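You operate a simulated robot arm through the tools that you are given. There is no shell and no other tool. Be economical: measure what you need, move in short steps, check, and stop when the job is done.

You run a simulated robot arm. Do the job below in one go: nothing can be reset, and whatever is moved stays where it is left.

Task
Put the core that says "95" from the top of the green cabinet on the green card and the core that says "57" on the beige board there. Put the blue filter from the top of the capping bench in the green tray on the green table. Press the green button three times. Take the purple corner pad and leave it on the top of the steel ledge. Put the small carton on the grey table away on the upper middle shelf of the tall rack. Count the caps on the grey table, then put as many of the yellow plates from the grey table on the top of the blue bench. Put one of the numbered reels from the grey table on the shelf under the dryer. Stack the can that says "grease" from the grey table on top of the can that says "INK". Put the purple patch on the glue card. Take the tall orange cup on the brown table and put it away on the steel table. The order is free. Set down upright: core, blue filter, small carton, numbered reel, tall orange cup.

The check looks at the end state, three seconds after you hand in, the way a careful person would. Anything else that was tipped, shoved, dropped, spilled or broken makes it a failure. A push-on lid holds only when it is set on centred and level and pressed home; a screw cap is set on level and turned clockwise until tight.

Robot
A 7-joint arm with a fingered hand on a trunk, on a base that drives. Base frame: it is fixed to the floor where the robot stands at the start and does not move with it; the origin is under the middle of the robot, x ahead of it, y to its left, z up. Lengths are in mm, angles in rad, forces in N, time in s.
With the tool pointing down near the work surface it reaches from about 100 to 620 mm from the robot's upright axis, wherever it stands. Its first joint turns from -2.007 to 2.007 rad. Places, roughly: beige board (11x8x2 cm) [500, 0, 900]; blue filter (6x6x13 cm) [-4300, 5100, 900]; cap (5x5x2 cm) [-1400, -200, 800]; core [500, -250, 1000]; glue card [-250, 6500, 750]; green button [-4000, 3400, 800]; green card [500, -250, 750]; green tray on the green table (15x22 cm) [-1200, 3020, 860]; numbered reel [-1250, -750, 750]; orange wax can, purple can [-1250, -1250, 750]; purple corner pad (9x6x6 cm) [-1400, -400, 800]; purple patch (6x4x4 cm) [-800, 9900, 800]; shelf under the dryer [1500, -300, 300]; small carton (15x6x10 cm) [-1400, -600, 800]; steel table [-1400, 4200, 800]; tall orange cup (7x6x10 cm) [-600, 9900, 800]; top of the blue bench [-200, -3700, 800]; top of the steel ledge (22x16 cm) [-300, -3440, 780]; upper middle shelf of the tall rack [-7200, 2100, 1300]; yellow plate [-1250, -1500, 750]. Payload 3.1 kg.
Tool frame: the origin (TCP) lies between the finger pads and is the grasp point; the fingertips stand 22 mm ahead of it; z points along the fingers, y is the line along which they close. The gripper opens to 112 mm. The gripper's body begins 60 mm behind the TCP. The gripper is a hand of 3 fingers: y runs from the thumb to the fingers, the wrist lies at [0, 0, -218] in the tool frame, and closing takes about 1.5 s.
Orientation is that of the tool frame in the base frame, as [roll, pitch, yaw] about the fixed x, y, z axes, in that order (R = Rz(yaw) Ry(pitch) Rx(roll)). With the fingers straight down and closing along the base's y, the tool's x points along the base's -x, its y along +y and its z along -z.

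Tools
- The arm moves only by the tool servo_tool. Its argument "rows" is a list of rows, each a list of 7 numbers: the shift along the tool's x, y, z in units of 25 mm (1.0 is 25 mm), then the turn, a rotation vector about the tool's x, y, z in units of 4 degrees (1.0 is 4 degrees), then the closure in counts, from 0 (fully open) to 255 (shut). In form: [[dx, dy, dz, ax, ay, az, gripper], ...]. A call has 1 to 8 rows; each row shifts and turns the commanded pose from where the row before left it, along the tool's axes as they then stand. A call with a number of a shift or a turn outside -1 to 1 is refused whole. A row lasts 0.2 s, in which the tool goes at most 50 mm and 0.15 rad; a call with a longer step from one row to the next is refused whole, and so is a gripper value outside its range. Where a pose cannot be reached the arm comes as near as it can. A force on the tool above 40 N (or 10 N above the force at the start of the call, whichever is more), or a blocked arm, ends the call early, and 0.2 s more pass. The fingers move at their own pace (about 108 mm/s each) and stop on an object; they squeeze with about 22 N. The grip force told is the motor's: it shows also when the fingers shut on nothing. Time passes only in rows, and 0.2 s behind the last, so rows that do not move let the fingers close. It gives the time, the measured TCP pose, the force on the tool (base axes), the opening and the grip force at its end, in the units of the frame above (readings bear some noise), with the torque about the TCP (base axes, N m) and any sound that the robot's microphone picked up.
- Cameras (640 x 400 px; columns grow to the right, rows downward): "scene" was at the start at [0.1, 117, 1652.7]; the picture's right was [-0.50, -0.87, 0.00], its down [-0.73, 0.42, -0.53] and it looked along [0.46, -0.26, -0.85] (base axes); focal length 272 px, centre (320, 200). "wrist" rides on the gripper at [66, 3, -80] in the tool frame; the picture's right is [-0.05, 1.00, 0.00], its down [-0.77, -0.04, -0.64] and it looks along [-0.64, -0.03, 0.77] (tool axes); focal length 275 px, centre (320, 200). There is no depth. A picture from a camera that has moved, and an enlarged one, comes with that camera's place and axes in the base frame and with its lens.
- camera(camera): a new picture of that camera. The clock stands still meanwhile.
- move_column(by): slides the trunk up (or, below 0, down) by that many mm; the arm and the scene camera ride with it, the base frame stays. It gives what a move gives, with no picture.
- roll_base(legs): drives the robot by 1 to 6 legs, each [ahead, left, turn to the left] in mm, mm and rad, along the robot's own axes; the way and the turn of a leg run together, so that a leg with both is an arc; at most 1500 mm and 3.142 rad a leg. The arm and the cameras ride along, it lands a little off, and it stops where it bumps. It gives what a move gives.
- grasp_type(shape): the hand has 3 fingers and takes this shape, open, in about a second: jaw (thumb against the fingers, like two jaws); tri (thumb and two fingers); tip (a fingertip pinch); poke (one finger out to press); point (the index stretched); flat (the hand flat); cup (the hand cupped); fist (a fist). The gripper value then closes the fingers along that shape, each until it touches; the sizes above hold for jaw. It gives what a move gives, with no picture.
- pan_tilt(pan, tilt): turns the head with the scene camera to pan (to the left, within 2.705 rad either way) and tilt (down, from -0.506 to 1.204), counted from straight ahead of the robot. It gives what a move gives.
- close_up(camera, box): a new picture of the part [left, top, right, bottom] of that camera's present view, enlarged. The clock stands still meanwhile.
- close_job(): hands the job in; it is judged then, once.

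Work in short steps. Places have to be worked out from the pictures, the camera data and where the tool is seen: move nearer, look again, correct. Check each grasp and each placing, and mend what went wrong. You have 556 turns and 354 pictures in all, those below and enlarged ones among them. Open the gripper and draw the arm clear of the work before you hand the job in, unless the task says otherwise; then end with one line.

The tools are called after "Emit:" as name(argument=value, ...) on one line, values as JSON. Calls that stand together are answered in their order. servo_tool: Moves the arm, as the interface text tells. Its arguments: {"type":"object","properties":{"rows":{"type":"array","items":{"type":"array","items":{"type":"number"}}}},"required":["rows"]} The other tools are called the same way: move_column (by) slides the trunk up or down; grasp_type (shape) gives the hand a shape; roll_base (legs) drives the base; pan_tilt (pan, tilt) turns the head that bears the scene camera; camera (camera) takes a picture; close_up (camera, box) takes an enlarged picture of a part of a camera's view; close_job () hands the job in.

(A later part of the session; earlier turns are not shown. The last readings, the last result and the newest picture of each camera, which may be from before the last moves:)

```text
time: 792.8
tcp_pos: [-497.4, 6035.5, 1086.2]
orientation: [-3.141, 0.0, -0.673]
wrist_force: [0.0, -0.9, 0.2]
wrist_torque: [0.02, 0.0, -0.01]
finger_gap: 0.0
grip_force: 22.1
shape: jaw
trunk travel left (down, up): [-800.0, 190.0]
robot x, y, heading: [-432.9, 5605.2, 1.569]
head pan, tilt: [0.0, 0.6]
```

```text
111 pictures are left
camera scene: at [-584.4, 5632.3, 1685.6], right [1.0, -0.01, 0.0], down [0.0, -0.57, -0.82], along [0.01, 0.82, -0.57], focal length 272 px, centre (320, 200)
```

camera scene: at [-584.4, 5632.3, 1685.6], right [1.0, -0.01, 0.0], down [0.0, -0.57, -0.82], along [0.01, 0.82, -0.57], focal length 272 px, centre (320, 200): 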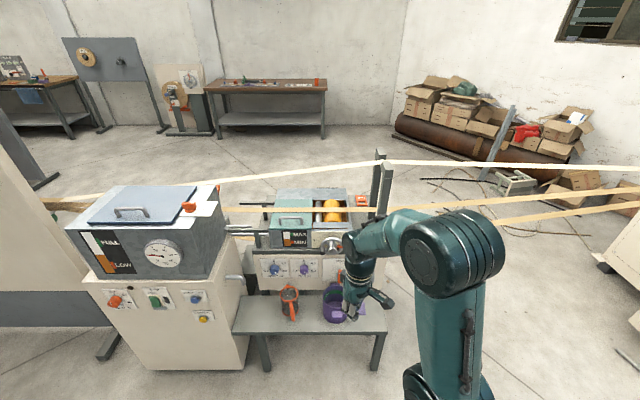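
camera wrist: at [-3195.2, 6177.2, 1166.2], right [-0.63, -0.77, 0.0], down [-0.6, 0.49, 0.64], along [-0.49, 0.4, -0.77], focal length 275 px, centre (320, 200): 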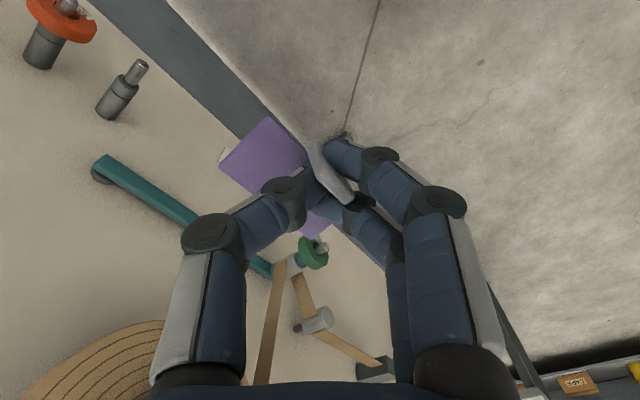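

The arm hides the card. I swing the tool 200 mm left at this height to see it.

Emit:
servo_tool(rows=[[-0.78, 0.62, 0, 0, 0, 0, 255], [-0.78, 0.62, 0, 0, 0, 0, 255], [-0.78, 0.62, 0, 0, 0, 0, 255], [-0.78, 0.62, 0, 0, 0, 0, 255], [-0.78, 0.62, 0, 0, 0, 0, 255], [-0.78, 0.62, 0, 0, 0, 0, 255], [-0.78, 0.62, 0, 0, 0, 0, 255], [-0.78, 0.62, 0, 0, 0, 0, 255]])

Emit:
roll_base(legs=[[200, -170, 0]])

Emit:
camera(camera="scene")

Emit:
close_up(camera="scene", box=[260, 150, 460, 300])

```text
time: 794.6
tcp_pos: [-696.5, 6036.3, 1087.8]
orientation: [3.141, -0.002, -0.677]
wrist_force: [-0.2, -0.2, -0.2]
wrist_torque: [-0.01, 0.01, -0.02]
finger_gap: 0.1
grip_force: 21.8
shape: jaw
trunk travel left (down, up): [-800.0, 190.0]
robot x, y, heading: [-434.1, 5600.7, 1.562]
head pan, tilt: [0.0, 0.6]
```

```text
time: 796.5
tcp_pos: [-525.7, 6233.6, 1086.6]
orientation: [3.141, 0.0, -0.674]
wrist_force: [0.0, -0.3, -0.7]
wrist_torque: [-0.05, 0.0, 0.02]
finger_gap: 0.0
grip_force: 21.4
shape: jaw
trunk travel left (down, up): [-800.0, 190.0]
robot x, y, heading: [-260.1, 5802.5, 1.563]
head pan, tilt: [0.0, 0.6]
```

```text
110 pictures are left
camera scene: at [-413.4, 5830.1, 1685.6], right [1.0, -0.01, 0.0], down [0.0, -0.57, -0.82], along [0.01, 0.82, -0.57], focal length 272 px, centre (320, 200)
```

scene: 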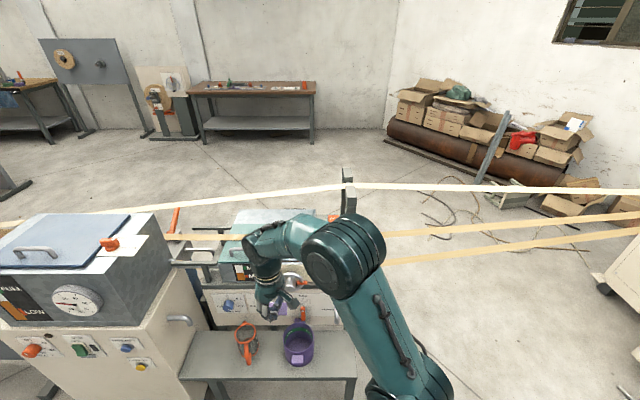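

```text
2.67 times, centred on (360, 225) of scene
camera zoom: at [-413.4, 5830.1, 1685.6], right [1.0, -0.01, 0.0], down [0.0, -0.57, -0.82], along [0.01, 0.82, -0.57], focal length 726 px, centre (213, 133)
```

zoom: 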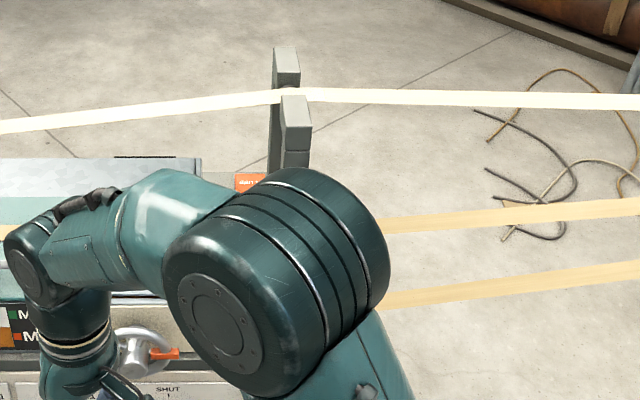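

The elbow hides it. I turn the tool to the nominal yaw and use the wrist camera, shifting the tool right.

Emit:
servo_tool(rows=[[0, 0, 0, 0, 0, 1, 255], [0, 0, 0, 0, 0, 1, 255], [0, 0, 0, 0, 0, 1, 255], [0, 0, 0, 0, 0, 1, 255], [0, 0, 0, 0, 0, 1, 255], [0, 0, 0, 0, 0, 1, 255], [0, 0, 0, 0, 0, 1, 255], [0, 0, 0, 0, 0, 1, 255]])

Emit:
servo_tool(rows=[[0, 0, 0, 0, 0, 1, 255], [0, 0, 0, 0, 0, 1, 255], [0, 0, 0, 0, 0, 1, 255], [0, 0, 0, 0, 0, 1, 255], [0, 0, 0, 0, 0, 0.8, 255], [0, -1, 0, 0, 0, 0, 255], [0, -1, 0, 0, 0, 0, 255], [0, -1, 0, 0, 0, 0, 255]])

Emit:
servo_tool(rows=[[0, -1, 0, 0, 0, 0, 255], [0, -1, 0, 0, 0, 0, 255], [0, -1, 0, 0, 0, 0, 255], [0, 0, 0, 0, 0, 0, 255]])

Emit:
camera(camera="wrist")

```text
time: 798.2
tcp_pos: [-525.8, 6233.0, 1087.6]
orientation: [-3.141, 0.001, -1.235]
wrist_force: [0.2, -0.4, -0.4]
wrist_torque: [0.0, 0.01, -0.02]
finger_gap: 0.0
grip_force: 22.1
shape: jaw
trunk travel left (down, up): [-800.0, 190.0]
robot x, y, heading: [-261.1, 5804.0, 1.565]
head pan, tilt: [0.0, 0.6]
```

```text
time: 800.0
tcp_pos: [-449.6, 6232.4, 1087.3]
orientation: [3.141, 0.001, -1.567]
wrist_force: [0.4, 0.0, -0.3]
wrist_torque: [-0.01, 0.02, 0.0]
finger_gap: 0.0
grip_force: 22.2
shape: jaw
trunk travel left (down, up): [-800.0, 190.0]
robot x, y, heading: [-262.9, 5803.9, 1.564]
head pan, tilt: [0.0, 0.6]
```

```text
time: 801.0
tcp_pos: [-375.9, 6233.4, 1087.0]
orientation: [3.141, -0.001, -1.568]
wrist_force: [-0.5, 0.3, -0.7]
wrist_torque: [-0.03, -0.01, 0.02]
finger_gap: 0.0
grip_force: 21.8
shape: jaw
trunk travel left (down, up): [-800.0, 190.0]
robot x, y, heading: [-262.0, 5804.6, 1.567]
head pan, tilt: [0.0, 0.6]
```

```text
108 pictures are left
camera wrist: at [-378.2, 6167.6, 1167.5], right [-1.0, 0.04, 0.0], down [0.03, 0.77, 0.64], along [0.03, 0.63, -0.77], focal length 275 px, centre (320, 200)
```

wrist: 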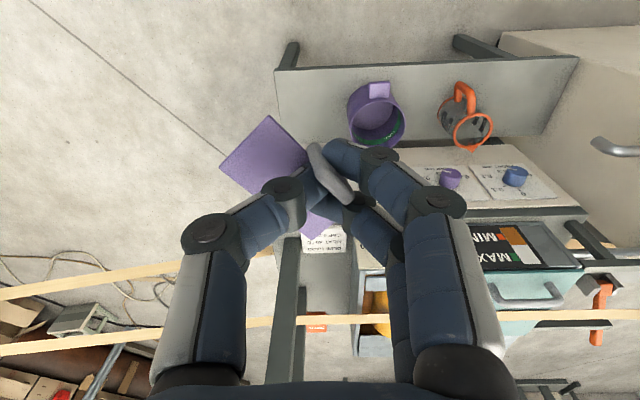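

The card (75 × 75 mm) is at about [-373,6506,850], with a tall post just on its +x side (x>-333). I turn the tool to yaw π so the hand is narrow toward the post and the camera points away.

Emit:
servo_tool(rows=[[0, 0, 0, 0, 0, 1, 255], [0, 0, 0, 0, 0, 1, 255], [0, 0, 0, 0, 0, 1, 255], [0, 0, 0, 0, 0, 1, 255], [0, 0, 0, 0, 0, 1, 255], [0, 0, 0, 0, 0, 1, 255], [0, 0, 0, 0, 0, 1, 255], [0, 0, 0, 0, 0, 1, 255]])

Emit:
servo_tool(rows=[[0, 0, 0, 0, 0, 1, 255], [0, 0, 0, 0, 0, 1, 255], [0, 0, 0, 0, 0, 1, 255], [0, 0, 0, 0, 0, 1, 255], [0, 0, 0, 0, 0, 1, 255], [0, 0, 0, 0, 0, 1, 255], [0, 0, 0, 0, 0, 1, 255], [0, 0, 0, 0, 0, 1, 255]])

Emit:
servo_tool(rows=[[0, 0, 0, 0, 0, 1, 255], [0, 0, 0, 0, 0, 1, 255], [0, 0, 0, 0, 0, 1, 255], [0, 0, 0, 0, 0, 1, 255], [0, 0, 0, 0, 0, 1, 255], [0, 0, 0, 0, 0, 1, 255], [0, 0, 0, 0, 0, 0.5, 255], [0, 0, 0, 0, 0, 0, 255]])

Emit:
camera(camera="wrist")

```text
time: 802.9
tcp_pos: [-375.2, 6233.0, 1086.3]
orientation: [-3.141, 0.0, -2.126]
wrist_force: [-0.5, 0.4, 0.0]
wrist_torque: [0.01, 0.0, 0.0]
finger_gap: 0.1
grip_force: 21.9
shape: jaw
trunk travel left (down, up): [-800.0, 190.0]
robot x, y, heading: [-262.0, 5805.5, 1.565]
head pan, tilt: [0.0, 0.6]
```

```text
time: 804.6
tcp_pos: [-376.4, 6233.0, 1086.4]
orientation: [-3.141, 0.0, -2.686]
wrist_force: [0.1, 0.5, -0.5]
wrist_torque: [0.01, 0.0, 0.02]
finger_gap: 0.0
grip_force: 21.5
shape: jaw
trunk travel left (down, up): [-800.0, 190.0]
robot x, y, heading: [-263.6, 5801.8, 1.561]
head pan, tilt: [0.0, 0.6]
```

```text
time: 806.5
tcp_pos: [-375.5, 6232.7, 1087.3]
orientation: [3.141, -0.001, -3.139]
wrist_force: [-0.4, 0.6, -1.0]
wrist_torque: [-0.03, -0.02, -0.02]
finger_gap: 0.0
grip_force: 22.0
shape: jaw
trunk travel left (down, up): [-800.0, 190.0]
robot x, y, heading: [-258.7, 5801.7, 1.567]
head pan, tilt: [0.0, 0.6]
```

```text
107 pictures are left
camera wrist: at [-441.7, 6236.6, 1167.6], right [0.04, 1.0, 0.0], down [0.77, -0.03, 0.64], along [0.64, -0.03, -0.77], focal length 275 px, centre (320, 200)
```

wrist: 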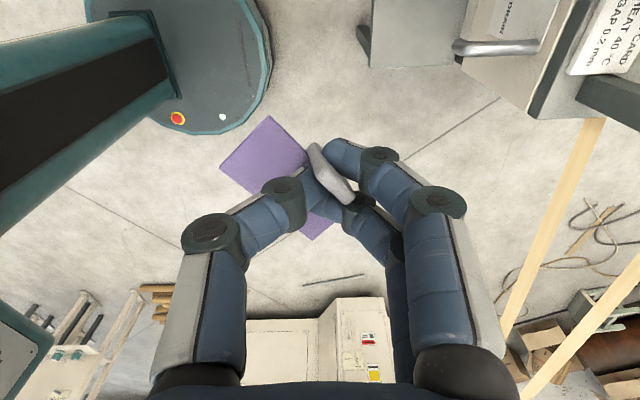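

Turned. I shift 15 mm left, drive ahead 160 mm and look again.

Emit:
servo_tool(rows=[[0.8, 0, 0, 0, 0, 0, 255], [0, 0, 0, 0, 0, 0, 255]])

Emit:
roll_base(legs=[[150, 0, 0]])

Emit:
camera(camera="wrist")

Emit:
camera(camera="scene")

```text
time: 807.0
tcp_pos: [-394.4, 6232.8, 1088.7]
orientation: [3.141, 0.0, -3.14]
wrist_force: [0.7, 0.3, 0.5]
wrist_torque: [0.02, 0.03, 0.0]
finger_gap: 0.1
grip_force: 22.1
shape: jaw
trunk travel left (down, up): [-800.0, 190.0]
robot x, y, heading: [-261.1, 5800.8, 1.563]
head pan, tilt: [0.0, 0.6]
```

```text
time: 808.4
tcp_pos: [-394.1, 6382.6, 1088.4]
orientation: [-3.142, 0.001, -3.139]
wrist_force: [0.5, 0.6, -0.3]
wrist_torque: [-0.01, 0.01, 0.03]
finger_gap: 0.0
grip_force: 22.2
shape: jaw
trunk travel left (down, up): [-800.0, 190.0]
robot x, y, heading: [-260.8, 5953.4, 1.566]
head pan, tilt: [0.0, 0.6]
```

```text
106 pictures are left
camera wrist: at [-461.1, 6386.7, 1168.6], right [0.04, 1.0, 0.0], down [0.77, -0.03, 0.64], along [0.64, -0.03, -0.77], focal length 275 px, centre (320, 200)
```

wrist: 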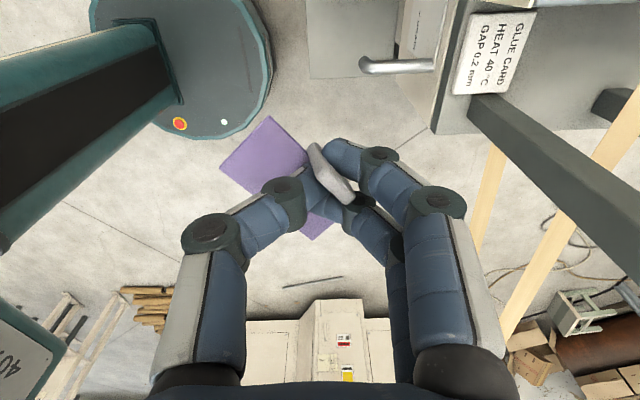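

```text
105 pictures are left
camera scene: at [-412.7, 5980.2, 1685.6], right [1.0, -0.01, 0.0], down [0.0, -0.57, -0.82], along [0.01, 0.82, -0.57], focal length 272 px, centre (320, 200)
```

scene: 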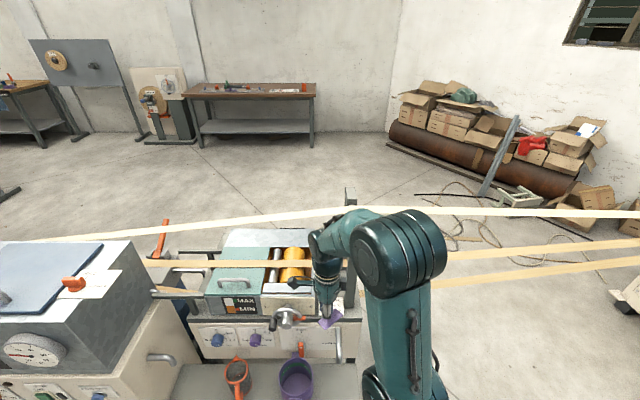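

Better stereo: card centre ≈ [-365,6600], z≈774; post face x≈-314 (y 6585–6650); web at y≈6750, z≈875. I target patch centre [-383,6600] → TCP ≈ [-397,6612]. Drive 70 ahead, then extend.

Emit:
roll_base(legs=[[70, 0, 0]])

Emit:
servo_tool(rows=[[0, 0.9, 0, 0, 0, 0, 255], [0, 0.9, 0, 0, 0, 0, 255], [0, 0.9, 0, 0, 0, 0, 255], [0, 0.9, 0, 0, 0, 0, 255], [0, 0.9, 0, 0, 0, 0, 255], [0, 0.9, 0, 0, 0, 0, 255], [0, 0.9, 0, 0, 0, 0, 255], [0, 0, 0, 0, 0, 0, 255]])

Emit:
camera(camera="wrist")

Emit:
camera(camera="scene")

```text
time: 809.4
tcp_pos: [-394.3, 6453.7, 1088.4]
orientation: [-3.14, 0.0, -3.136]
wrist_force: [0.8, 0.3, -1.0]
wrist_torque: [0.02, 0.04, 0.01]
finger_gap: 0.0
grip_force: 21.8
shape: jaw
trunk travel left (down, up): [-800.0, 190.0]
robot x, y, heading: [-262.1, 6019.7, 1.566]
head pan, tilt: [0.0, 0.6]
```

```text
time: 811.2
tcp_pos: [-395.7, 6609.3, 1087.0]
orientation: [-3.141, 0.001, -3.137]
wrist_force: [-0.2, -0.2, -0.2]
wrist_torque: [0.01, -0.02, -0.04]
finger_gap: 0.0
grip_force: 22.1
shape: jaw
trunk travel left (down, up): [-800.0, 190.0]
robot x, y, heading: [-257.4, 6021.5, 1.569]
head pan, tilt: [0.0, 0.6]
```

```text
104 pictures are left
camera wrist: at [-461.9, 6612.7, 1168.0], right [0.04, 1.0, 0.0], down [0.77, -0.03, 0.64], along [0.64, -0.03, -0.77], focal length 275 px, centre (320, 200)
```

wrist: 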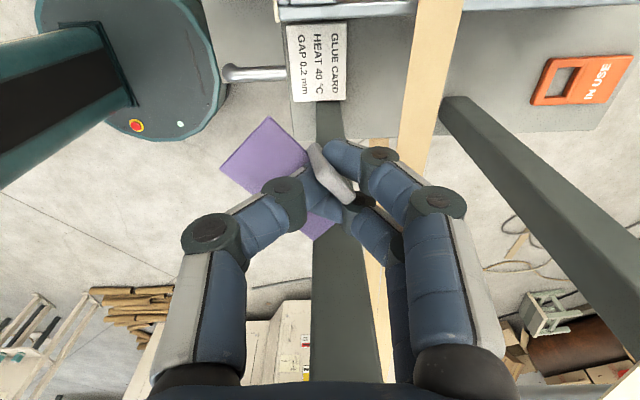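

```text
103 pictures are left
camera scene: at [-412.2, 6049.2, 1685.6], right [1.0, -0.01, 0.0], down [0.0, -0.56, -0.83], along [0.0, 0.83, -0.56], focal length 272 px, centre (320, 200)
```

scene: 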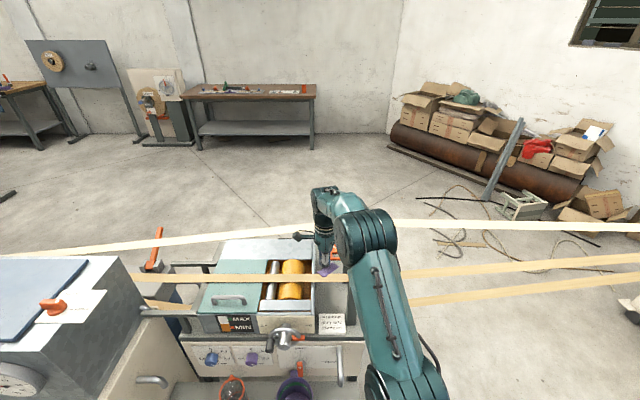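

Card confirmed at [-369,6606,774]; the hand is 80 mm clear of the post and 100 mm from the web. Lower 150 mm and check.

Emit:
servo_tool(rows=[[0, 0, 1, 0, 0, 0, 255], [0, 0, 1, 0, 0, 0, 255], [0, 0, 1, 0, 0, 0, 255], [0, 0, 1, 0, 0, 0, 255], [0, 0, 1, 0, 0, 0, 255], [0, 0, 1, 0, 0, 0, 255], [0, 0, 0, 0, 0, 0, 255]])

Emit:
camera(camera="wrist")

Emit:
close_up(camera="scene", box=[240, 180, 440, 350])

```text
time: 812.8
tcp_pos: [-395.3, 6611.0, 938.5]
orientation: [3.141, 0.0, -3.137]
wrist_force: [0.4, -0.3, -0.1]
wrist_torque: [0.0, 0.0, -0.01]
finger_gap: 0.0
grip_force: 22.2
shape: jaw
trunk travel left (down, up): [-800.0, 190.0]
robot x, y, heading: [-258.2, 6022.0, 1.565]
head pan, tilt: [0.0, 0.6]
```

```text
102 pictures are left
camera wrist: at [-461.8, 6614.2, 1019.1], right [0.04, 1.0, 0.0], down [0.77, -0.03, 0.64], along [0.64, -0.03, -0.77], focal length 275 px, centre (320, 200)
```

wrist: 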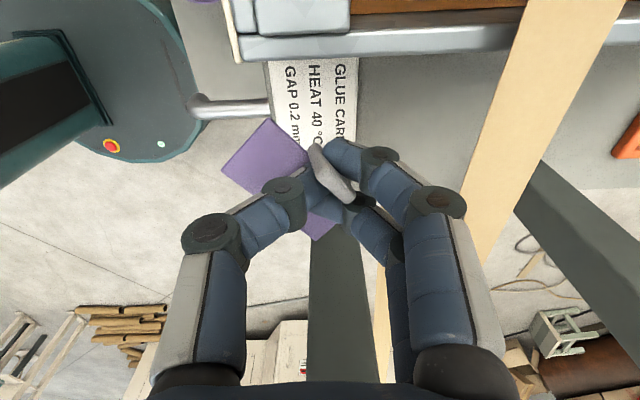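

```text
2.35 times, centred on (340, 265) of scene
camera zoom: at [-412.1, 6049.6, 1685.6], right [1.0, -0.01, 0.0], down [0.0, -0.56, -0.83], along [0.0, 0.83, -0.56], focal length 640 px, centre (273, 47)
```

zoom: 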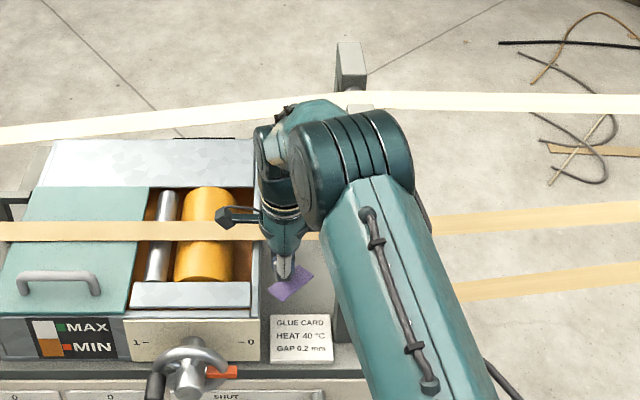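

Roller box top ≈ z 838, so the camera stays 50 mm above it. Lower another 90 mm.

Emit:
servo_tool(rows=[[-0.2, 0, 1, 0, 0, 0, 255], [-0.2, 0, 1, 0, 0, 0, 255], [0, 0, 1, 0, 0, 0, 255], [0, 0, 0.6, 0, 0, 0, 255], [0, 0, 0, 0, 0, 0, 255]])

Emit:
camera(camera="wrist")

Emit:
close_up(camera="scene", box=[280, 230, 400, 350])

```text
time: 814.0
tcp_pos: [-385.2, 6610.4, 848.6]
orientation: [3.142, -0.001, -3.136]
wrist_force: [-0.2, -0.1, 0.0]
wrist_torque: [0.01, 0.01, -0.01]
finger_gap: 0.1
grip_force: 22.1
shape: jaw
trunk travel left (down, up): [-800.0, 190.0]
robot x, y, heading: [-259.0, 6022.8, 1.565]
head pan, tilt: [0.0, 0.6]
```

```text
100 pictures are left
camera wrist: at [-452.0, 6614.8, 929.5], right [0.04, 1.0, 0.0], down [0.77, -0.03, 0.64], along [0.64, -0.03, -0.77], focal length 275 px, centre (320, 200)
```

wrist: 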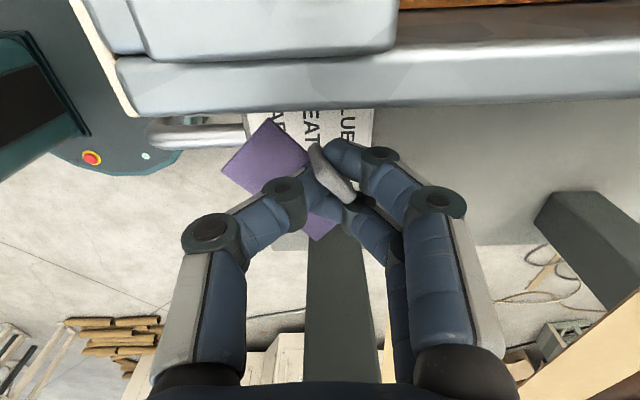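

```text
3.33 times, centred on (340, 290) of scene
camera zoom: at [-412.3, 6049.8, 1685.6], right [1.0, -0.01, 0.0], down [0.0, -0.56, -0.83], along [0.0, 0.83, -0.56], focal length 907 px, centre (253, -100)
```

zoom: 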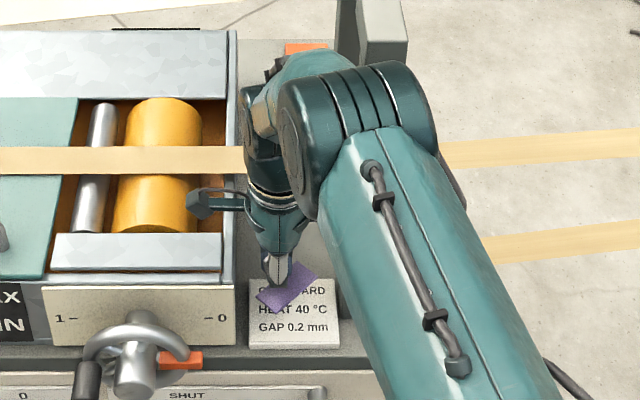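

Patch is over the card. Lower 30 mm, then in small steps to contact near z≈808.

Emit:
servo_tool(rows=[[0, 0, 0.6, 0, 0, 0, 255], [0, 0, 0.5, 0, 0, 0, 255], [0, 0, 0.2, 0, 0, 0, 255], [0, 0, 0.1, 0, 0, 0, 255], [0, 0, 0, 0, 0, 0, 255]])

Emit:
close_up(camera="scene", box=[280, 230, 400, 350])

```text
time: 815.2
tcp_pos: [-385.6, 6610.3, 813.3]
orientation: [3.14, 0.0, -3.135]
wrist_force: [-0.1, -0.2, -0.8]
wrist_torque: [-0.02, -0.02, -0.03]
finger_gap: 0.0
grip_force: 21.6
shape: jaw
trunk travel left (down, up): [-800.0, 190.0]
robot x, y, heading: [-259.7, 6021.4, 1.562]
head pan, tilt: [0.0, 0.6]
```

```text
3.33 times, centred on (340, 290) of scene
camera zoom: at [-412.3, 6050.0, 1685.6], right [1.0, -0.01, 0.0], down [0.0, -0.57, -0.82], along [0.0, 0.82, -0.57], focal length 907 px, centre (253, -100)
```

zoom: 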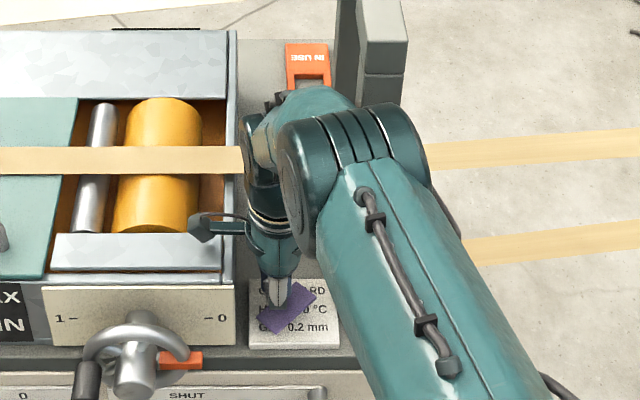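

Emit:
servo_tool(rows=[[0, 0, 0.1, 0, 0, 0, 255], [0, 0, 0.08, 0, 0, 0, 255], [0, 0, 0.08, 0, 0, 0, 255], [0, 0, 0, 0, 0, 0, 255]])

```text
time: 816.2
tcp_pos: [-384.3, 6610.8, 807.6]
orientation: [3.139, -0.001, -3.136]
wrist_force: [-0.7, 0.2, 0.2]
wrist_torque: [0.02, -0.02, 0.02]
finger_gap: 0.0
grip_force: 22.1
shape: jaw
trunk travel left (down, up): [-800.0, 190.0]
robot x, y, heading: [-259.6, 6022.9, 1.566]
head pan, tilt: [0.0, 0.6]
```

Emit:
servo_tool(rows=[[0, 0, 0.08, 0, 0, 0, 255], [0, 0, 0.08, 0, 0, 0, 255], [0, 0, 0, 0, 0, 0, 255]])

Emit:
close_up(camera="scene", box=[310, 290, 370, 350])

```text
time: 817.0
tcp_pos: [-385.6, 6609.1, 803.9]
orientation: [3.14, 0.002, -3.137]
wrist_force: [0.8, 0.4, 3.0]
wrist_torque: [0.01, 0.0, 0.01]
finger_gap: 0.0
grip_force: 22.2
shape: jaw
trunk travel left (down, up): [-800.0, 190.0]
robot x, y, heading: [-259.7, 6026.2, 1.566]
head pan, tilt: [0.0, 0.6]
```

```text
6.67 times, centred on (340, 320) of scene
camera zoom: at [-412.1, 6049.6, 1685.7], right [1.0, -0.01, 0.0], down [0.0, -0.56, -0.83], along [0.0, 0.83, -0.56], focal length 1814 px, centre (187, -600)
```

zoom: 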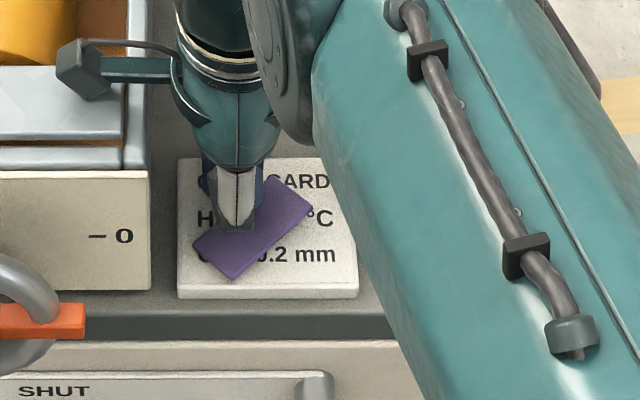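

Contact. Press slightly, open to ~45 mm and look before rising.

Emit:
servo_tool(rows=[[0, 0, 0.04, 0, 0, 0, 255], [0, 0, 0, 0, 0, 0, 220], [0, 0, 0, 0, 0, 0, 180], [0, 0, 0, 0, 0, 0, 150], [0, 0, 0, 0, 0, 0, 150]])

Emit:
camera(camera="wrist")

Emit:
close_up(camera="scene", box=[310, 290, 370, 350])

```text
time: 818.2
tcp_pos: [-384.1, 6608.6, 803.5]
orientation: [3.139, -0.002, -3.139]
wrist_force: [-1.4, 4.8, 13.9]
wrist_torque: [-0.31, 0.89, -0.27]
finger_gap: 45.5
grip_force: 0.1
shape: jaw
trunk travel left (down, up): [-800.0, 190.0]
robot x, y, heading: [-261.8, 6022.2, 1.566]
head pan, tilt: [0.0, 0.6]
```

```text
96 pictures are left
camera wrist: at [-451.4, 6613.1, 883.7], right [0.04, 1.0, 0.0], down [0.77, -0.03, 0.64], along [0.63, -0.03, -0.77], focal length 275 px, centre (320, 200)
```

wrist: 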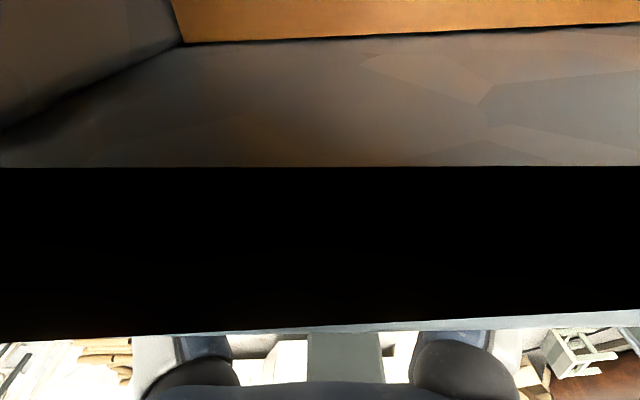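

```text
6.67 times, centred on (340, 320) of scene
camera zoom: at [-411.6, 6048.4, 1685.8], right [1.0, -0.01, 0.0], down [0.0, -0.56, -0.83], along [0.0, 0.83, -0.56], focal length 1814 px, centre (187, -600)
```

zoom: 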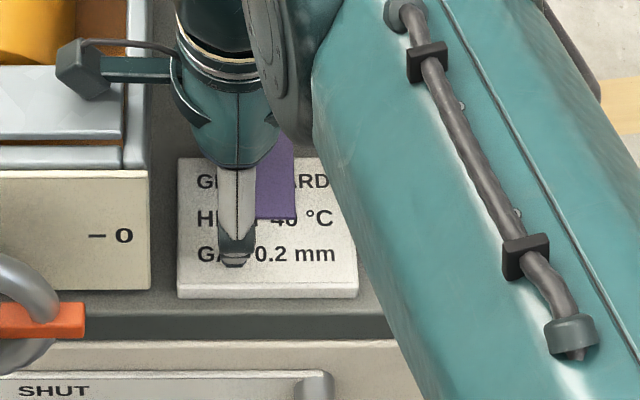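

The camera is at the box rim and the patch was dragged with the fingers. I look closer before moving.

Emit:
close_up(camera="scene", box=[325, 295, 355, 325])

```text
13.33 times, centred on (340, 310) of scene
camera zoom: at [-411.6, 6048.4, 1685.8], right [1.0, -0.01, 0.0], down [0.0, -0.56, -0.83], along [0.0, 0.83, -0.56], focal length 3629 px, centre (53, -1267)
```

zoom: 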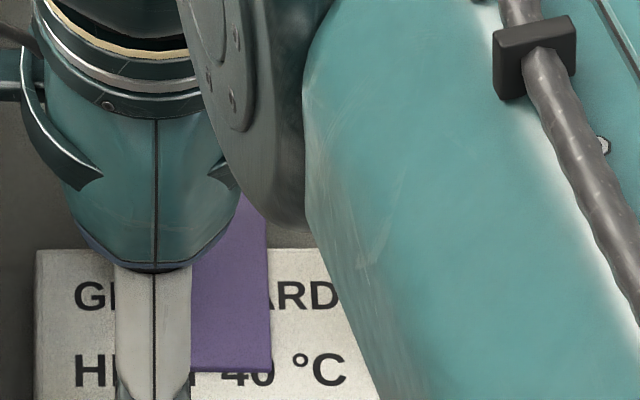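

The tab is again caught between the two fingers, and the camera bracket pressed lightly on the box rim. I raise 5 mm, shift 32 mm toward me to recentre the patch over the card, and look.

Emit:
servo_tool(rows=[[0, 0, -0.2, 0, 0, 0, 150], [0, -0.4, 0, 0, 0, 0, 150], [0, -0.4, 0, 0, 0, 0, 150], [0, -0.45, 0, 0, 0, 0, 150], [0, 0, 0, 0, 0, 0, 150]])

Emit:
close_up(camera="scene", box=[310, 285, 370, 345])

```text
time: 819.4
tcp_pos: [-384.5, 6578.0, 808.5]
orientation: [-3.139, 0.0, -3.137]
wrist_force: [0.0, 0.0, -0.7]
wrist_torque: [-0.01, -0.01, 0.02]
finger_gap: 45.7
grip_force: 0.0
shape: jaw
trunk travel left (down, up): [-800.0, 190.0]
robot x, y, heading: [-262.3, 6020.9, 1.563]
head pan, tilt: [0.0, 0.6]
```

```text
6.67 times, centred on (340, 315) of scene
camera zoom: at [-412.2, 6050.2, 1685.6], right [1.0, -0.01, 0.0], down [0.0, -0.57, -0.82], along [0.0, 0.82, -0.57], focal length 1814 px, centre (187, -567)
```

zoom: 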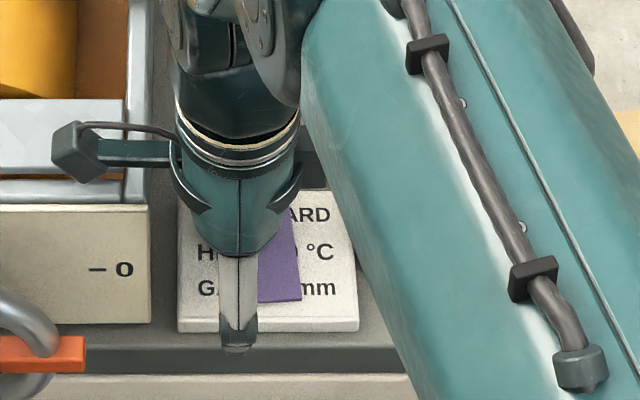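

The patch is over the card's middle (it rides with the fingers). Raise 2 mm more and use "point" to fold one finger away.

Emit:
servo_tool(rows=[[0, 0, -0.08, 0, 0, 0, 150], [0, 0, 0, 0, 0, 0, 150]])

Emit:
grasp_type(shape="point")

Emit:
close_up(camera="scene", box=[310, 285, 370, 345])

Emit:
camera(camera="wrist")

```text
time: 820.0
tcp_pos: [-387.1, 6578.9, 810.0]
orientation: [3.141, 0.001, -3.137]
wrist_force: [0.6, 0.0, -0.4]
wrist_torque: [0.0, -0.01, 0.0]
finger_gap: 45.9
grip_force: 0.0
shape: jaw
trunk travel left (down, up): [-800.0, 190.0]
robot x, y, heading: [-259.4, 6021.3, 1.567]
head pan, tilt: [0.0, 0.6]
```

```text
time: 820.9
tcp_pos: [-385.2, 6578.3, 809.1]
orientation: [3.141, 0.001, -3.137]
wrist_force: [-0.1, 0.6, 0.1]
wrist_torque: [0.03, -0.03, 0.0]
finger_gap: 0.0
grip_force: 0.0
shape: point
trunk travel left (down, up): [-800.0, 190.0]
robot x, y, heading: [-263.4, 6020.9, 1.568]
head pan, tilt: [0.0, 0.6]
```

```text
6.67 times, centred on (340, 315) of scene
camera zoom: at [-412.3, 6050.0, 1685.6], right [1.0, -0.01, 0.0], down [0.0, -0.57, -0.82], along [0.0, 0.82, -0.57], focal length 1814 px, centre (187, -567)
```

zoom: 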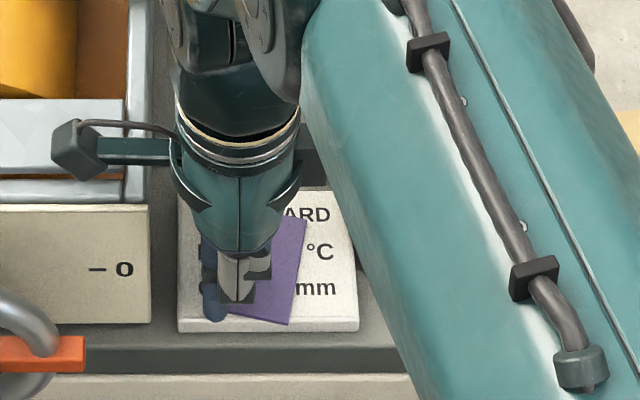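

```text
91 pictures are left
camera wrist: at [-452.0, 6582.1, 889.8], right [0.04, 1.0, 0.0], down [0.77, -0.03, 0.64], along [0.64, -0.03, -0.77], focal length 275 px, centre (320, 200)
```

wrist: 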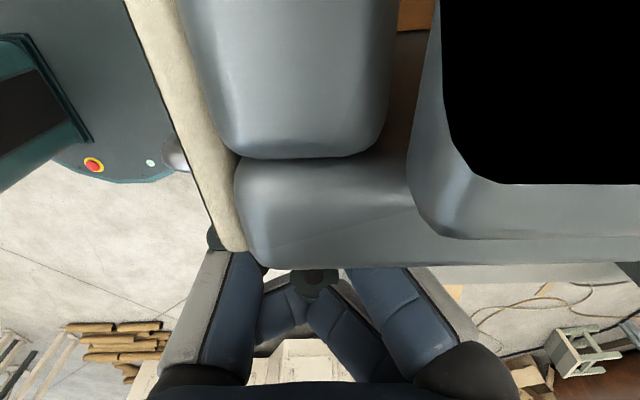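

The patch swung down onto the card. Rise slowly and see if it stays.

Emit:
servo_tool(rows=[[0, 0, -0.3, 0, 0, 0, 0], [0, 0, -0.5, 0, 0, 0, 0], [0, 0, -0.8, 0, 0, 0, 0], [0, 0, 0, 0, 0, 0, 0]])

Emit:
close_up(camera="scene", box=[310, 285, 370, 345])

```text
time: 821.9
tcp_pos: [-385.6, 6579.6, 850.7]
orientation: [3.141, 0.0, -3.137]
wrist_force: [-0.8, -0.4, 0.3]
wrist_torque: [-0.01, -0.03, 0.0]
finger_gap: 0.0
grip_force: 0.2
shape: point
trunk travel left (down, up): [-800.0, 190.0]
robot x, y, heading: [-262.3, 6021.5, 1.567]
head pan, tilt: [0.0, 0.6]
```

```text
6.67 times, centred on (340, 315) of scene
camera zoom: at [-412.4, 6050.3, 1685.6], right [1.0, -0.01, 0.0], down [0.0, -0.57, -0.82], along [0.0, 0.82, -0.57], focal length 1814 px, centre (187, -567)
```

zoom: 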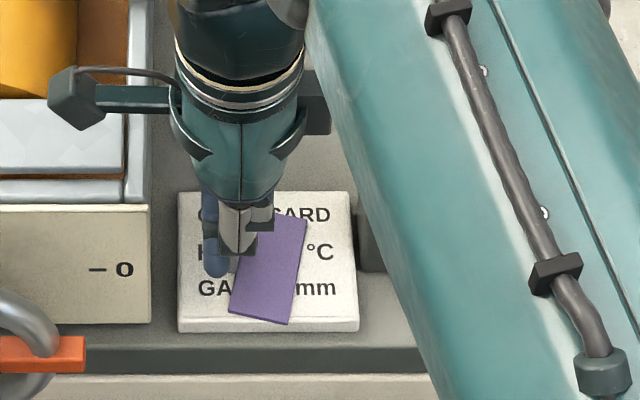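

The patch stays on the card. Rise well clear, retract and verify.

Emit:
servo_tool(rows=[[0, 0, -1, 0, 0, 0, 0], [0, 0, -1, 0, 0, 0, 0], [0, 0, -1, 0, 0, 0, 0], [0, 0, -1, 0, 0, 0, 0], [0, 0, -1, 0, 0, 0, 0], [0, 0, -1, 0, 0, 0, 0], [0, 0, -1, 0, 0, 0, 0], [0, 0, -1, 0, 0, 0, 0]])

Emit:
servo_tool(rows=[[0, -1, -1, 0, 0, 0, 0], [0, -1, -1, 0, 0, 0, 0], [0, -1, 0, 0, 0, 0, 0], [0, -1, 0, 0, 0, 0, 0], [0, -1, 0, 0, 0, 0, 0], [0, -1, 0, 0, 0, 0, 0]])

Emit:
roll_base(legs=[[-250, 0, 0]])

Emit:
camera(camera="scene")

Emit:
close_up(camera="wrist", box=[480, 0, 640, 100])

```text
time: 823.7
tcp_pos: [-384.8, 6578.6, 1048.5]
orientation: [-3.139, 0.001, -3.137]
wrist_force: [0.3, -0.2, 0.2]
wrist_torque: [0.01, 0.02, 0.0]
finger_gap: 0.0
grip_force: 0.2
shape: point
trunk travel left (down, up): [-800.0, 190.0]
robot x, y, heading: [-255.7, 6024.8, 1.568]
head pan, tilt: [0.0, 0.6]
```

```text
time: 825.1
tcp_pos: [-386.2, 6429.8, 1099.2]
orientation: [-3.141, 0.001, -3.136]
wrist_force: [0.1, 0.2, 0.1]
wrist_torque: [0.0, -0.01, 0.01]
finger_gap: 0.0
grip_force: 0.0
shape: point
trunk travel left (down, up): [-800.0, 190.0]
robot x, y, heading: [-261.6, 6023.2, 1.564]
head pan, tilt: [0.0, 0.6]
```

```text
time: 826.9
tcp_pos: [-387.6, 6184.0, 1099.0]
orientation: [-3.141, 0.0, -3.139]
wrist_force: [0.7, -1.1, -0.6]
wrist_torque: [0.0, 0.02, -0.06]
finger_gap: 0.1
grip_force: 0.0
shape: point
trunk travel left (down, up): [-800.0, 190.0]
robot x, y, heading: [-259.5, 5774.1, 1.564]
head pan, tilt: [0.0, 0.6]
```

```text
89 pictures are left
camera scene: at [-413.6, 5804.0, 1685.6], right [1.0, -0.01, 0.0], down [0.0, -0.56, -0.83], along [0.0, 0.83, -0.56], focal length 272 px, centre (320, 200)
```

scene: 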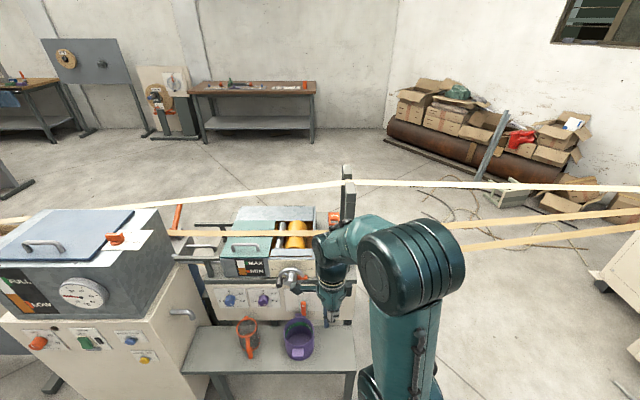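

```text
4.00 times, centred on (560, 50) of wrist
camera zoom: at [-453.4, 6187.5, 1179.5], right [0.04, 1.0, 0.0], down [0.77, -0.03, 0.64], along [0.64, -0.03, -0.77], focal length 1101 px, centre (-640, 800)
```

zoom: 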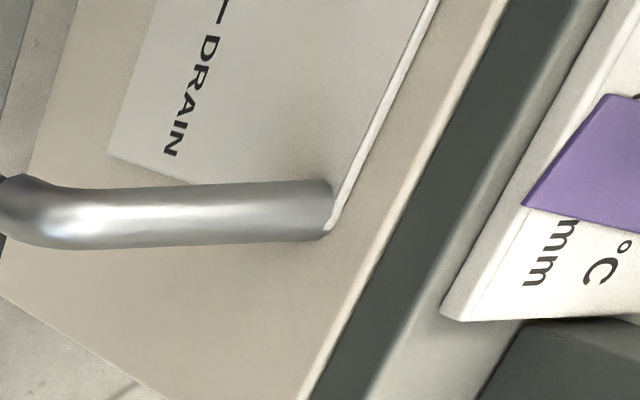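

Patch lies flat on the glue card. Now restore the tool yaw and jaw shape, and drive round to the brown table again for the cup.

Emit:
grasp_type(shape="flat")

Emit:
grasp_type(shape="jaw")

Emit:
servo_tool(rows=[[0, 0, 0, 0, 0, -1, 0], [0, 0, 0, 0, 0, -1, 0], [0, 0, 0, 0, 0, -1, 0], [0, 0, 0, 0, 0, -1, 0], [0, 0, 0, 0, 0, -1, 0], [0, 0, 0, 0, 0, -1, 0], [0, 0, 0, 0, 0, -1, 0], [0, 0, 0, 0, 0, -1, 0]])

Emit:
servo_tool(rows=[[0, 0, 0, 0, 0, -1, 0], [0, 0, 0, 0, 0, -1, 0], [0, 0, 0, 0, 0, -1, 0], [0, 0, 0, 0, 0, -1, 0], [0, 0, 0, 0, 0, -1, 0], [0, 0, 0, 0, 0, -1, 0], [0, 0, 0, 0, 0, -1, 0], [0, 0, 0, 0, 0, -1, 0]])

Emit:
servo_tool(rows=[[0, 0, 0, 0, 0, -1, 0], [0, 0, 0, 0, 0, -1, 0], [0, 0, 0, 0, 0, -1, 0], [0, 0, 0, 0, 0, -1, 0], [0, 0, 0, 0, 0, -1, 0], [0, 0, 0, 0, 0, -1, 0], [0, 0, 0, 0, 0, -0.5, 0], [0, -1, 0, 0, 0, 0, 0]])

Emit:
servo_tool(rows=[[0, -1, 0, 0, 0, 0, 0], [0, -1, 0, 0, 0, 0, 0], [0, -1, 0, 0, 0, 0, 0], [0, 0, 0, 0, 0, 0, 0]])

Emit:
roll_base(legs=[[-120, 0, 0.007], [0, 1400, 0], [0, 1400, 0], [0, 1400, 0], [0, 1440, 0]])

```text
time: 827.8
tcp_pos: [-387.3, 6183.5, 1099.5]
orientation: [-3.141, -0.002, -3.137]
wrist_force: [1.4, -0.3, 1.0]
wrist_torque: [0.01, 0.01, 0.01]
finger_gap: 0.0
grip_force: 0.1
shape: flat
trunk travel left (down, up): [-800.0, 190.0]
robot x, y, heading: [-262.9, 5776.3, 1.563]
head pan, tilt: [0.0, 0.6]
```

```text
time: 828.7
tcp_pos: [-386.8, 6184.1, 1099.9]
orientation: [3.141, 0.001, -3.137]
wrist_force: [0.3, 0.9, -0.2]
wrist_torque: [-0.01, -0.02, 0.0]
finger_gap: 111.9
grip_force: 0.0
shape: jaw
trunk travel left (down, up): [-800.0, 190.0]
robot x, y, heading: [-262.4, 5780.3, 1.564]
head pan, tilt: [0.0, 0.6]
```

```text
time: 830.5
tcp_pos: [-386.9, 6182.5, 1100.2]
orientation: [3.141, -0.001, -2.578]
wrist_force: [0.4, 0.5, 0.2]
wrist_torque: [-0.02, -0.01, 0.0]
finger_gap: 111.9
grip_force: 0.0
shape: jaw
trunk travel left (down, up): [-800.0, 190.0]
robot x, y, heading: [-261.8, 5775.8, 1.564]
head pan, tilt: [0.0, 0.6]
```

```text
time: 832.3
tcp_pos: [-386.3, 6184.5, 1099.0]
orientation: [-3.141, 0.001, -2.019]
wrist_force: [1.0, 0.6, -0.2]
wrist_torque: [0.0, -0.01, -0.03]
finger_gap: 111.9
grip_force: 0.1
shape: jaw
trunk travel left (down, up): [-800.0, 190.0]
robot x, y, heading: [-259.4, 5772.2, 1.568]
head pan, tilt: [0.0, 0.6]
```

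```text
time: 834.1
tcp_pos: [-361.6, 6184.5, 1098.8]
orientation: [3.139, 0.001, -1.567]
wrist_force: [-0.6, -0.1, 0.1]
wrist_torque: [0.01, 0.01, -0.01]
finger_gap: 111.6
grip_force: 0.0
shape: jaw
trunk travel left (down, up): [-800.0, 190.0]
robot x, y, heading: [-265.2, 5777.7, 1.563]
head pan, tilt: [0.0, 0.6]
```

```text
time: 835.1
tcp_pos: [-285.1, 6184.3, 1099.7]
orientation: [3.141, 0.002, -1.567]
wrist_force: [-0.4, -0.3, 0.2]
wrist_torque: [0.01, -0.01, -0.03]
finger_gap: 111.9
grip_force: 0.0
shape: jaw
trunk travel left (down, up): [-800.0, 190.0]
robot x, y, heading: [-261.4, 5776.4, 1.563]
head pan, tilt: [0.0, 0.6]
```

```text
time: 862.8
tcp_pos: [-5939.8, 5889.4, 1101.0]
orientation: [3.14, 0.001, -1.506]
wrist_force: [0.6, -0.8, -0.1]
wrist_torque: [0.03, 0.0, 0.01]
finger_gap: 111.9
grip_force: 0.1
shape: jaw
trunk travel left (down, up): [-800.0, 190.0]
robot x, y, heading: [-5892.3, 5482.7, 1.624]
head pan, tilt: [0.0, 0.6]
```

Correct the heading and go north then east.

Emit:
roll_base(legs=[[0, 40, -0.053], [1250, 0, 0], [1250, 0, 0], [1130, 0, 0]])

Emit:
roll_base(legs=[[0, -1310, 0], [0, -1310, 0], [0, -1310, 0]])

```text
time: 881.0
tcp_pos: [-5920.4, 9535.9, 1100.6]
orientation: [-3.14, 0.0, -1.567]
wrist_force: [-0.1, -0.2, -0.4]
wrist_torque: [0.04, 0.01, 0.01]
finger_gap: 111.8
grip_force: 0.1
shape: jaw
trunk travel left (down, up): [-800.0, 190.0]
robot x, y, heading: [-5898.8, 9128.9, 1.562]
head pan, tilt: [0.0, 0.6]
```

```text
time: 899.8
tcp_pos: [-2004.0, 9463.0, 1099.5]
orientation: [-3.141, 0.0, -1.59]
wrist_force: [0.7, 0.5, -1.0]
wrist_torque: [0.0, 0.0, -0.02]
finger_gap: 111.9
grip_force: 0.2
shape: jaw
trunk travel left (down, up): [-800.0, 190.0]
robot x, y, heading: [-1992.0, 9053.5, 1.546]
head pan, tilt: [0.0, 0.6]
```

Emit:
roll_base(legs=[[0, -1390, 0.025], [310, 0, 0]])

Emit:
camera(camera="wrist")

Emit:
camera(camera="scene")

```text
time: 908.5
tcp_pos: [-613.7, 9748.3, 1100.6]
orientation: [3.141, 0.0, -1.549]
wrist_force: [-0.5, -0.1, -0.9]
wrist_torque: [-0.01, 0.01, 0.04]
finger_gap: 112.2
grip_force: 0.0
shape: jaw
trunk travel left (down, up): [-800.0, 190.0]
robot x, y, heading: [-584.1, 9340.8, 1.582]
head pan, tilt: [0.0, 0.6]
```

```text
87 pictures are left
camera wrist: at [-616.1, 9683.4, 1181.0], right [-1.0, 0.03, 0.0], down [0.02, 0.77, 0.64], along [0.02, 0.64, -0.77], focal length 275 px, centre (320, 200)
```

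wrist: 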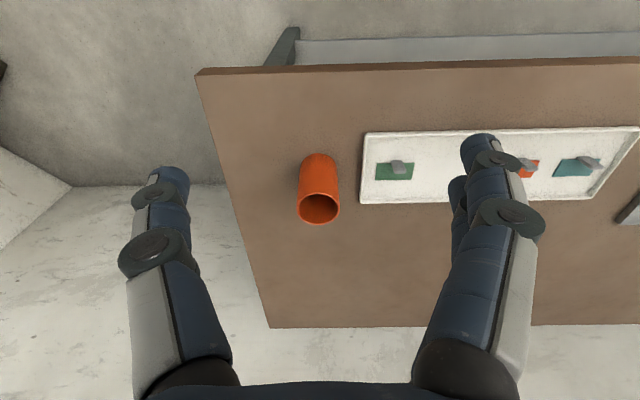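

```text
86 pictures are left
camera scene: at [-736.5, 9366.2, 1685.6], right [1.0, 0.01, 0.0], down [0.01, -0.57, -0.82], along [-0.01, 0.82, -0.57], focal length 272 px, centre (320, 200)
```

scene: 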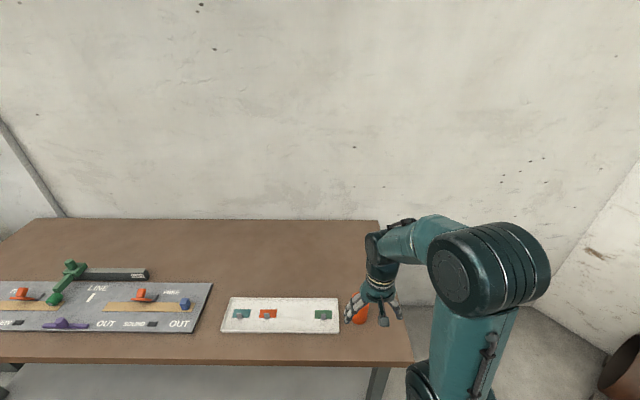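

Cup at [-607,9927], z 797–905. Move over it.

Emit:
servo_tool(rows=[[-0.9, -0.05, 0, 0, 0, 0, 0], [-0.9, -0.05, 0, 0, 0, 0, 0], [-0.9, -0.05, 0, 0, 0, 0, 0], [-0.9, -0.05, 0, 0, 0, 0, 0], [-0.9, -0.05, 0, 0, 0, 0, 0], [-0.9, -0.05, 0, 0, 0, 0, 0], [-0.9, -0.05, 0, 0, 0, 0, 0], [-0.82, -0.05, 0.5, 0, 0, 0, 0]])

Emit:
servo_tool(rows=[[0, 0, 1, 0, 0, 0, 0], [0, 0, 1, 0, 0, 0, 0], [0, 0, 0.5, 0, 0, 0, 0], [0, 0, 0, 0, 0, 0, 0]])

Emit:
camera(camera="wrist")

```text
time: 910.3
tcp_pos: [-607.8, 9927.0, 1088.3]
orientation: [-3.141, -0.002, -1.551]
wrist_force: [-0.1, -0.1, -0.2]
wrist_torque: [-0.02, -0.01, 0.03]
finger_gap: 112.1
grip_force: 0.1
shape: jaw
trunk travel left (down, up): [-800.0, 190.0]
robot x, y, heading: [-582.8, 9338.3, 1.579]
head pan, tilt: [0.0, 0.6]
```

```text
time: 911.3
tcp_pos: [-609.1, 9926.3, 1026.1]
orientation: [3.141, -0.001, -1.551]
wrist_force: [0.1, -0.2, 0.0]
wrist_torque: [0.02, 0.01, -0.02]
finger_gap: 112.0
grip_force: 0.0
shape: jaw
trunk travel left (down, up): [-800.0, 190.0]
robot x, y, heading: [-585.7, 9341.3, 1.584]
head pan, tilt: [0.0, 0.6]
```

```text
85 pictures are left
camera wrist: at [-610.3, 9860.6, 1106.4], right [-1.0, 0.03, 0.0], down [0.02, 0.77, 0.64], along [0.02, 0.64, -0.77], focal length 275 px, centre (320, 200)
```

wrist: 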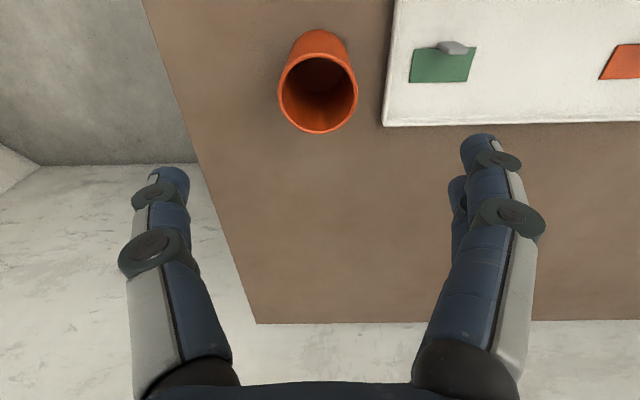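

Centred. Narrow slightly to ~95 mm, go down to z≈858 and close.

Emit:
servo_tool(rows=[[-0.1, 0, 1, 0, 0, 0, 38], [0, 0, 1, 0, 0, 0, 38], [0, 0, 1, 0, 0, 0, 38], [0, 0, 1, 0, 0, 0, 38], [0, 0, 1, 0, 0, 0, 38], [0, 0, 1, 0, 0, 0, 38], [0, 0, 0.7, 0, 0, 0, 38], [0, 0, 0, 0, 0, 0, 38]])

Emit:
servo_tool(rows=[[0, 0, 0, 0, 0, 0, 255], [0, 0, 0, 0, 0, 0, 255], [0, 0, 0, 0, 0, 0, 255], [0, 0, 0, 0, 0, 0, 255], [0, 0, 0, 0, 0, 0, 255]])

Emit:
camera(camera="wrist")

```text
time: 913.1
tcp_pos: [-609.3, 9928.0, 858.2]
orientation: [3.14, -0.001, -1.55]
wrist_force: [0.6, -1.3, 0.7]
wrist_torque: [0.03, -0.01, -0.02]
finger_gap: 95.4
grip_force: 0.2
shape: jaw
trunk travel left (down, up): [-800.0, 190.0]
robot x, y, heading: [-579.2, 9340.2, 1.583]
head pan, tilt: [0.0, 0.6]
```

```text
time: 914.3
tcp_pos: [-609.0, 9928.2, 859.1]
orientation: [3.141, 0.002, -1.553]
wrist_force: [-2.4, -0.7, 5.8]
wrist_torque: [-0.05, 0.23, -0.02]
finger_gap: 63.1
grip_force: 21.5
shape: jaw
trunk travel left (down, up): [-800.0, 190.0]
robot x, y, heading: [-583.2, 9339.8, 1.578]
head pan, tilt: [0.0, 0.6]
```

```text
84 pictures are left
camera wrist: at [-610.9, 9863.1, 939.2], right [-1.0, 0.03, 0.0], down [0.02, 0.77, 0.64], along [0.02, 0.64, -0.77], focal length 275 px, centre (320, 200)
```

wrist: 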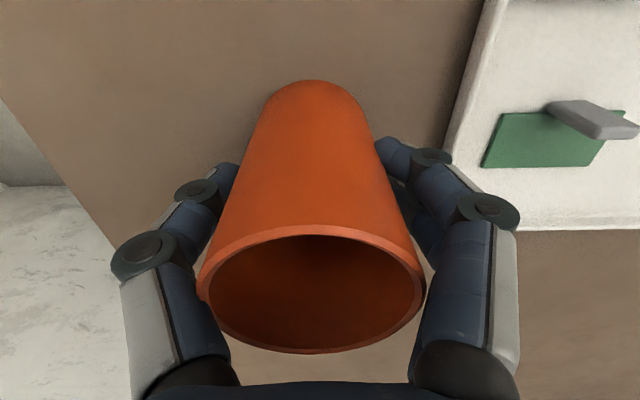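

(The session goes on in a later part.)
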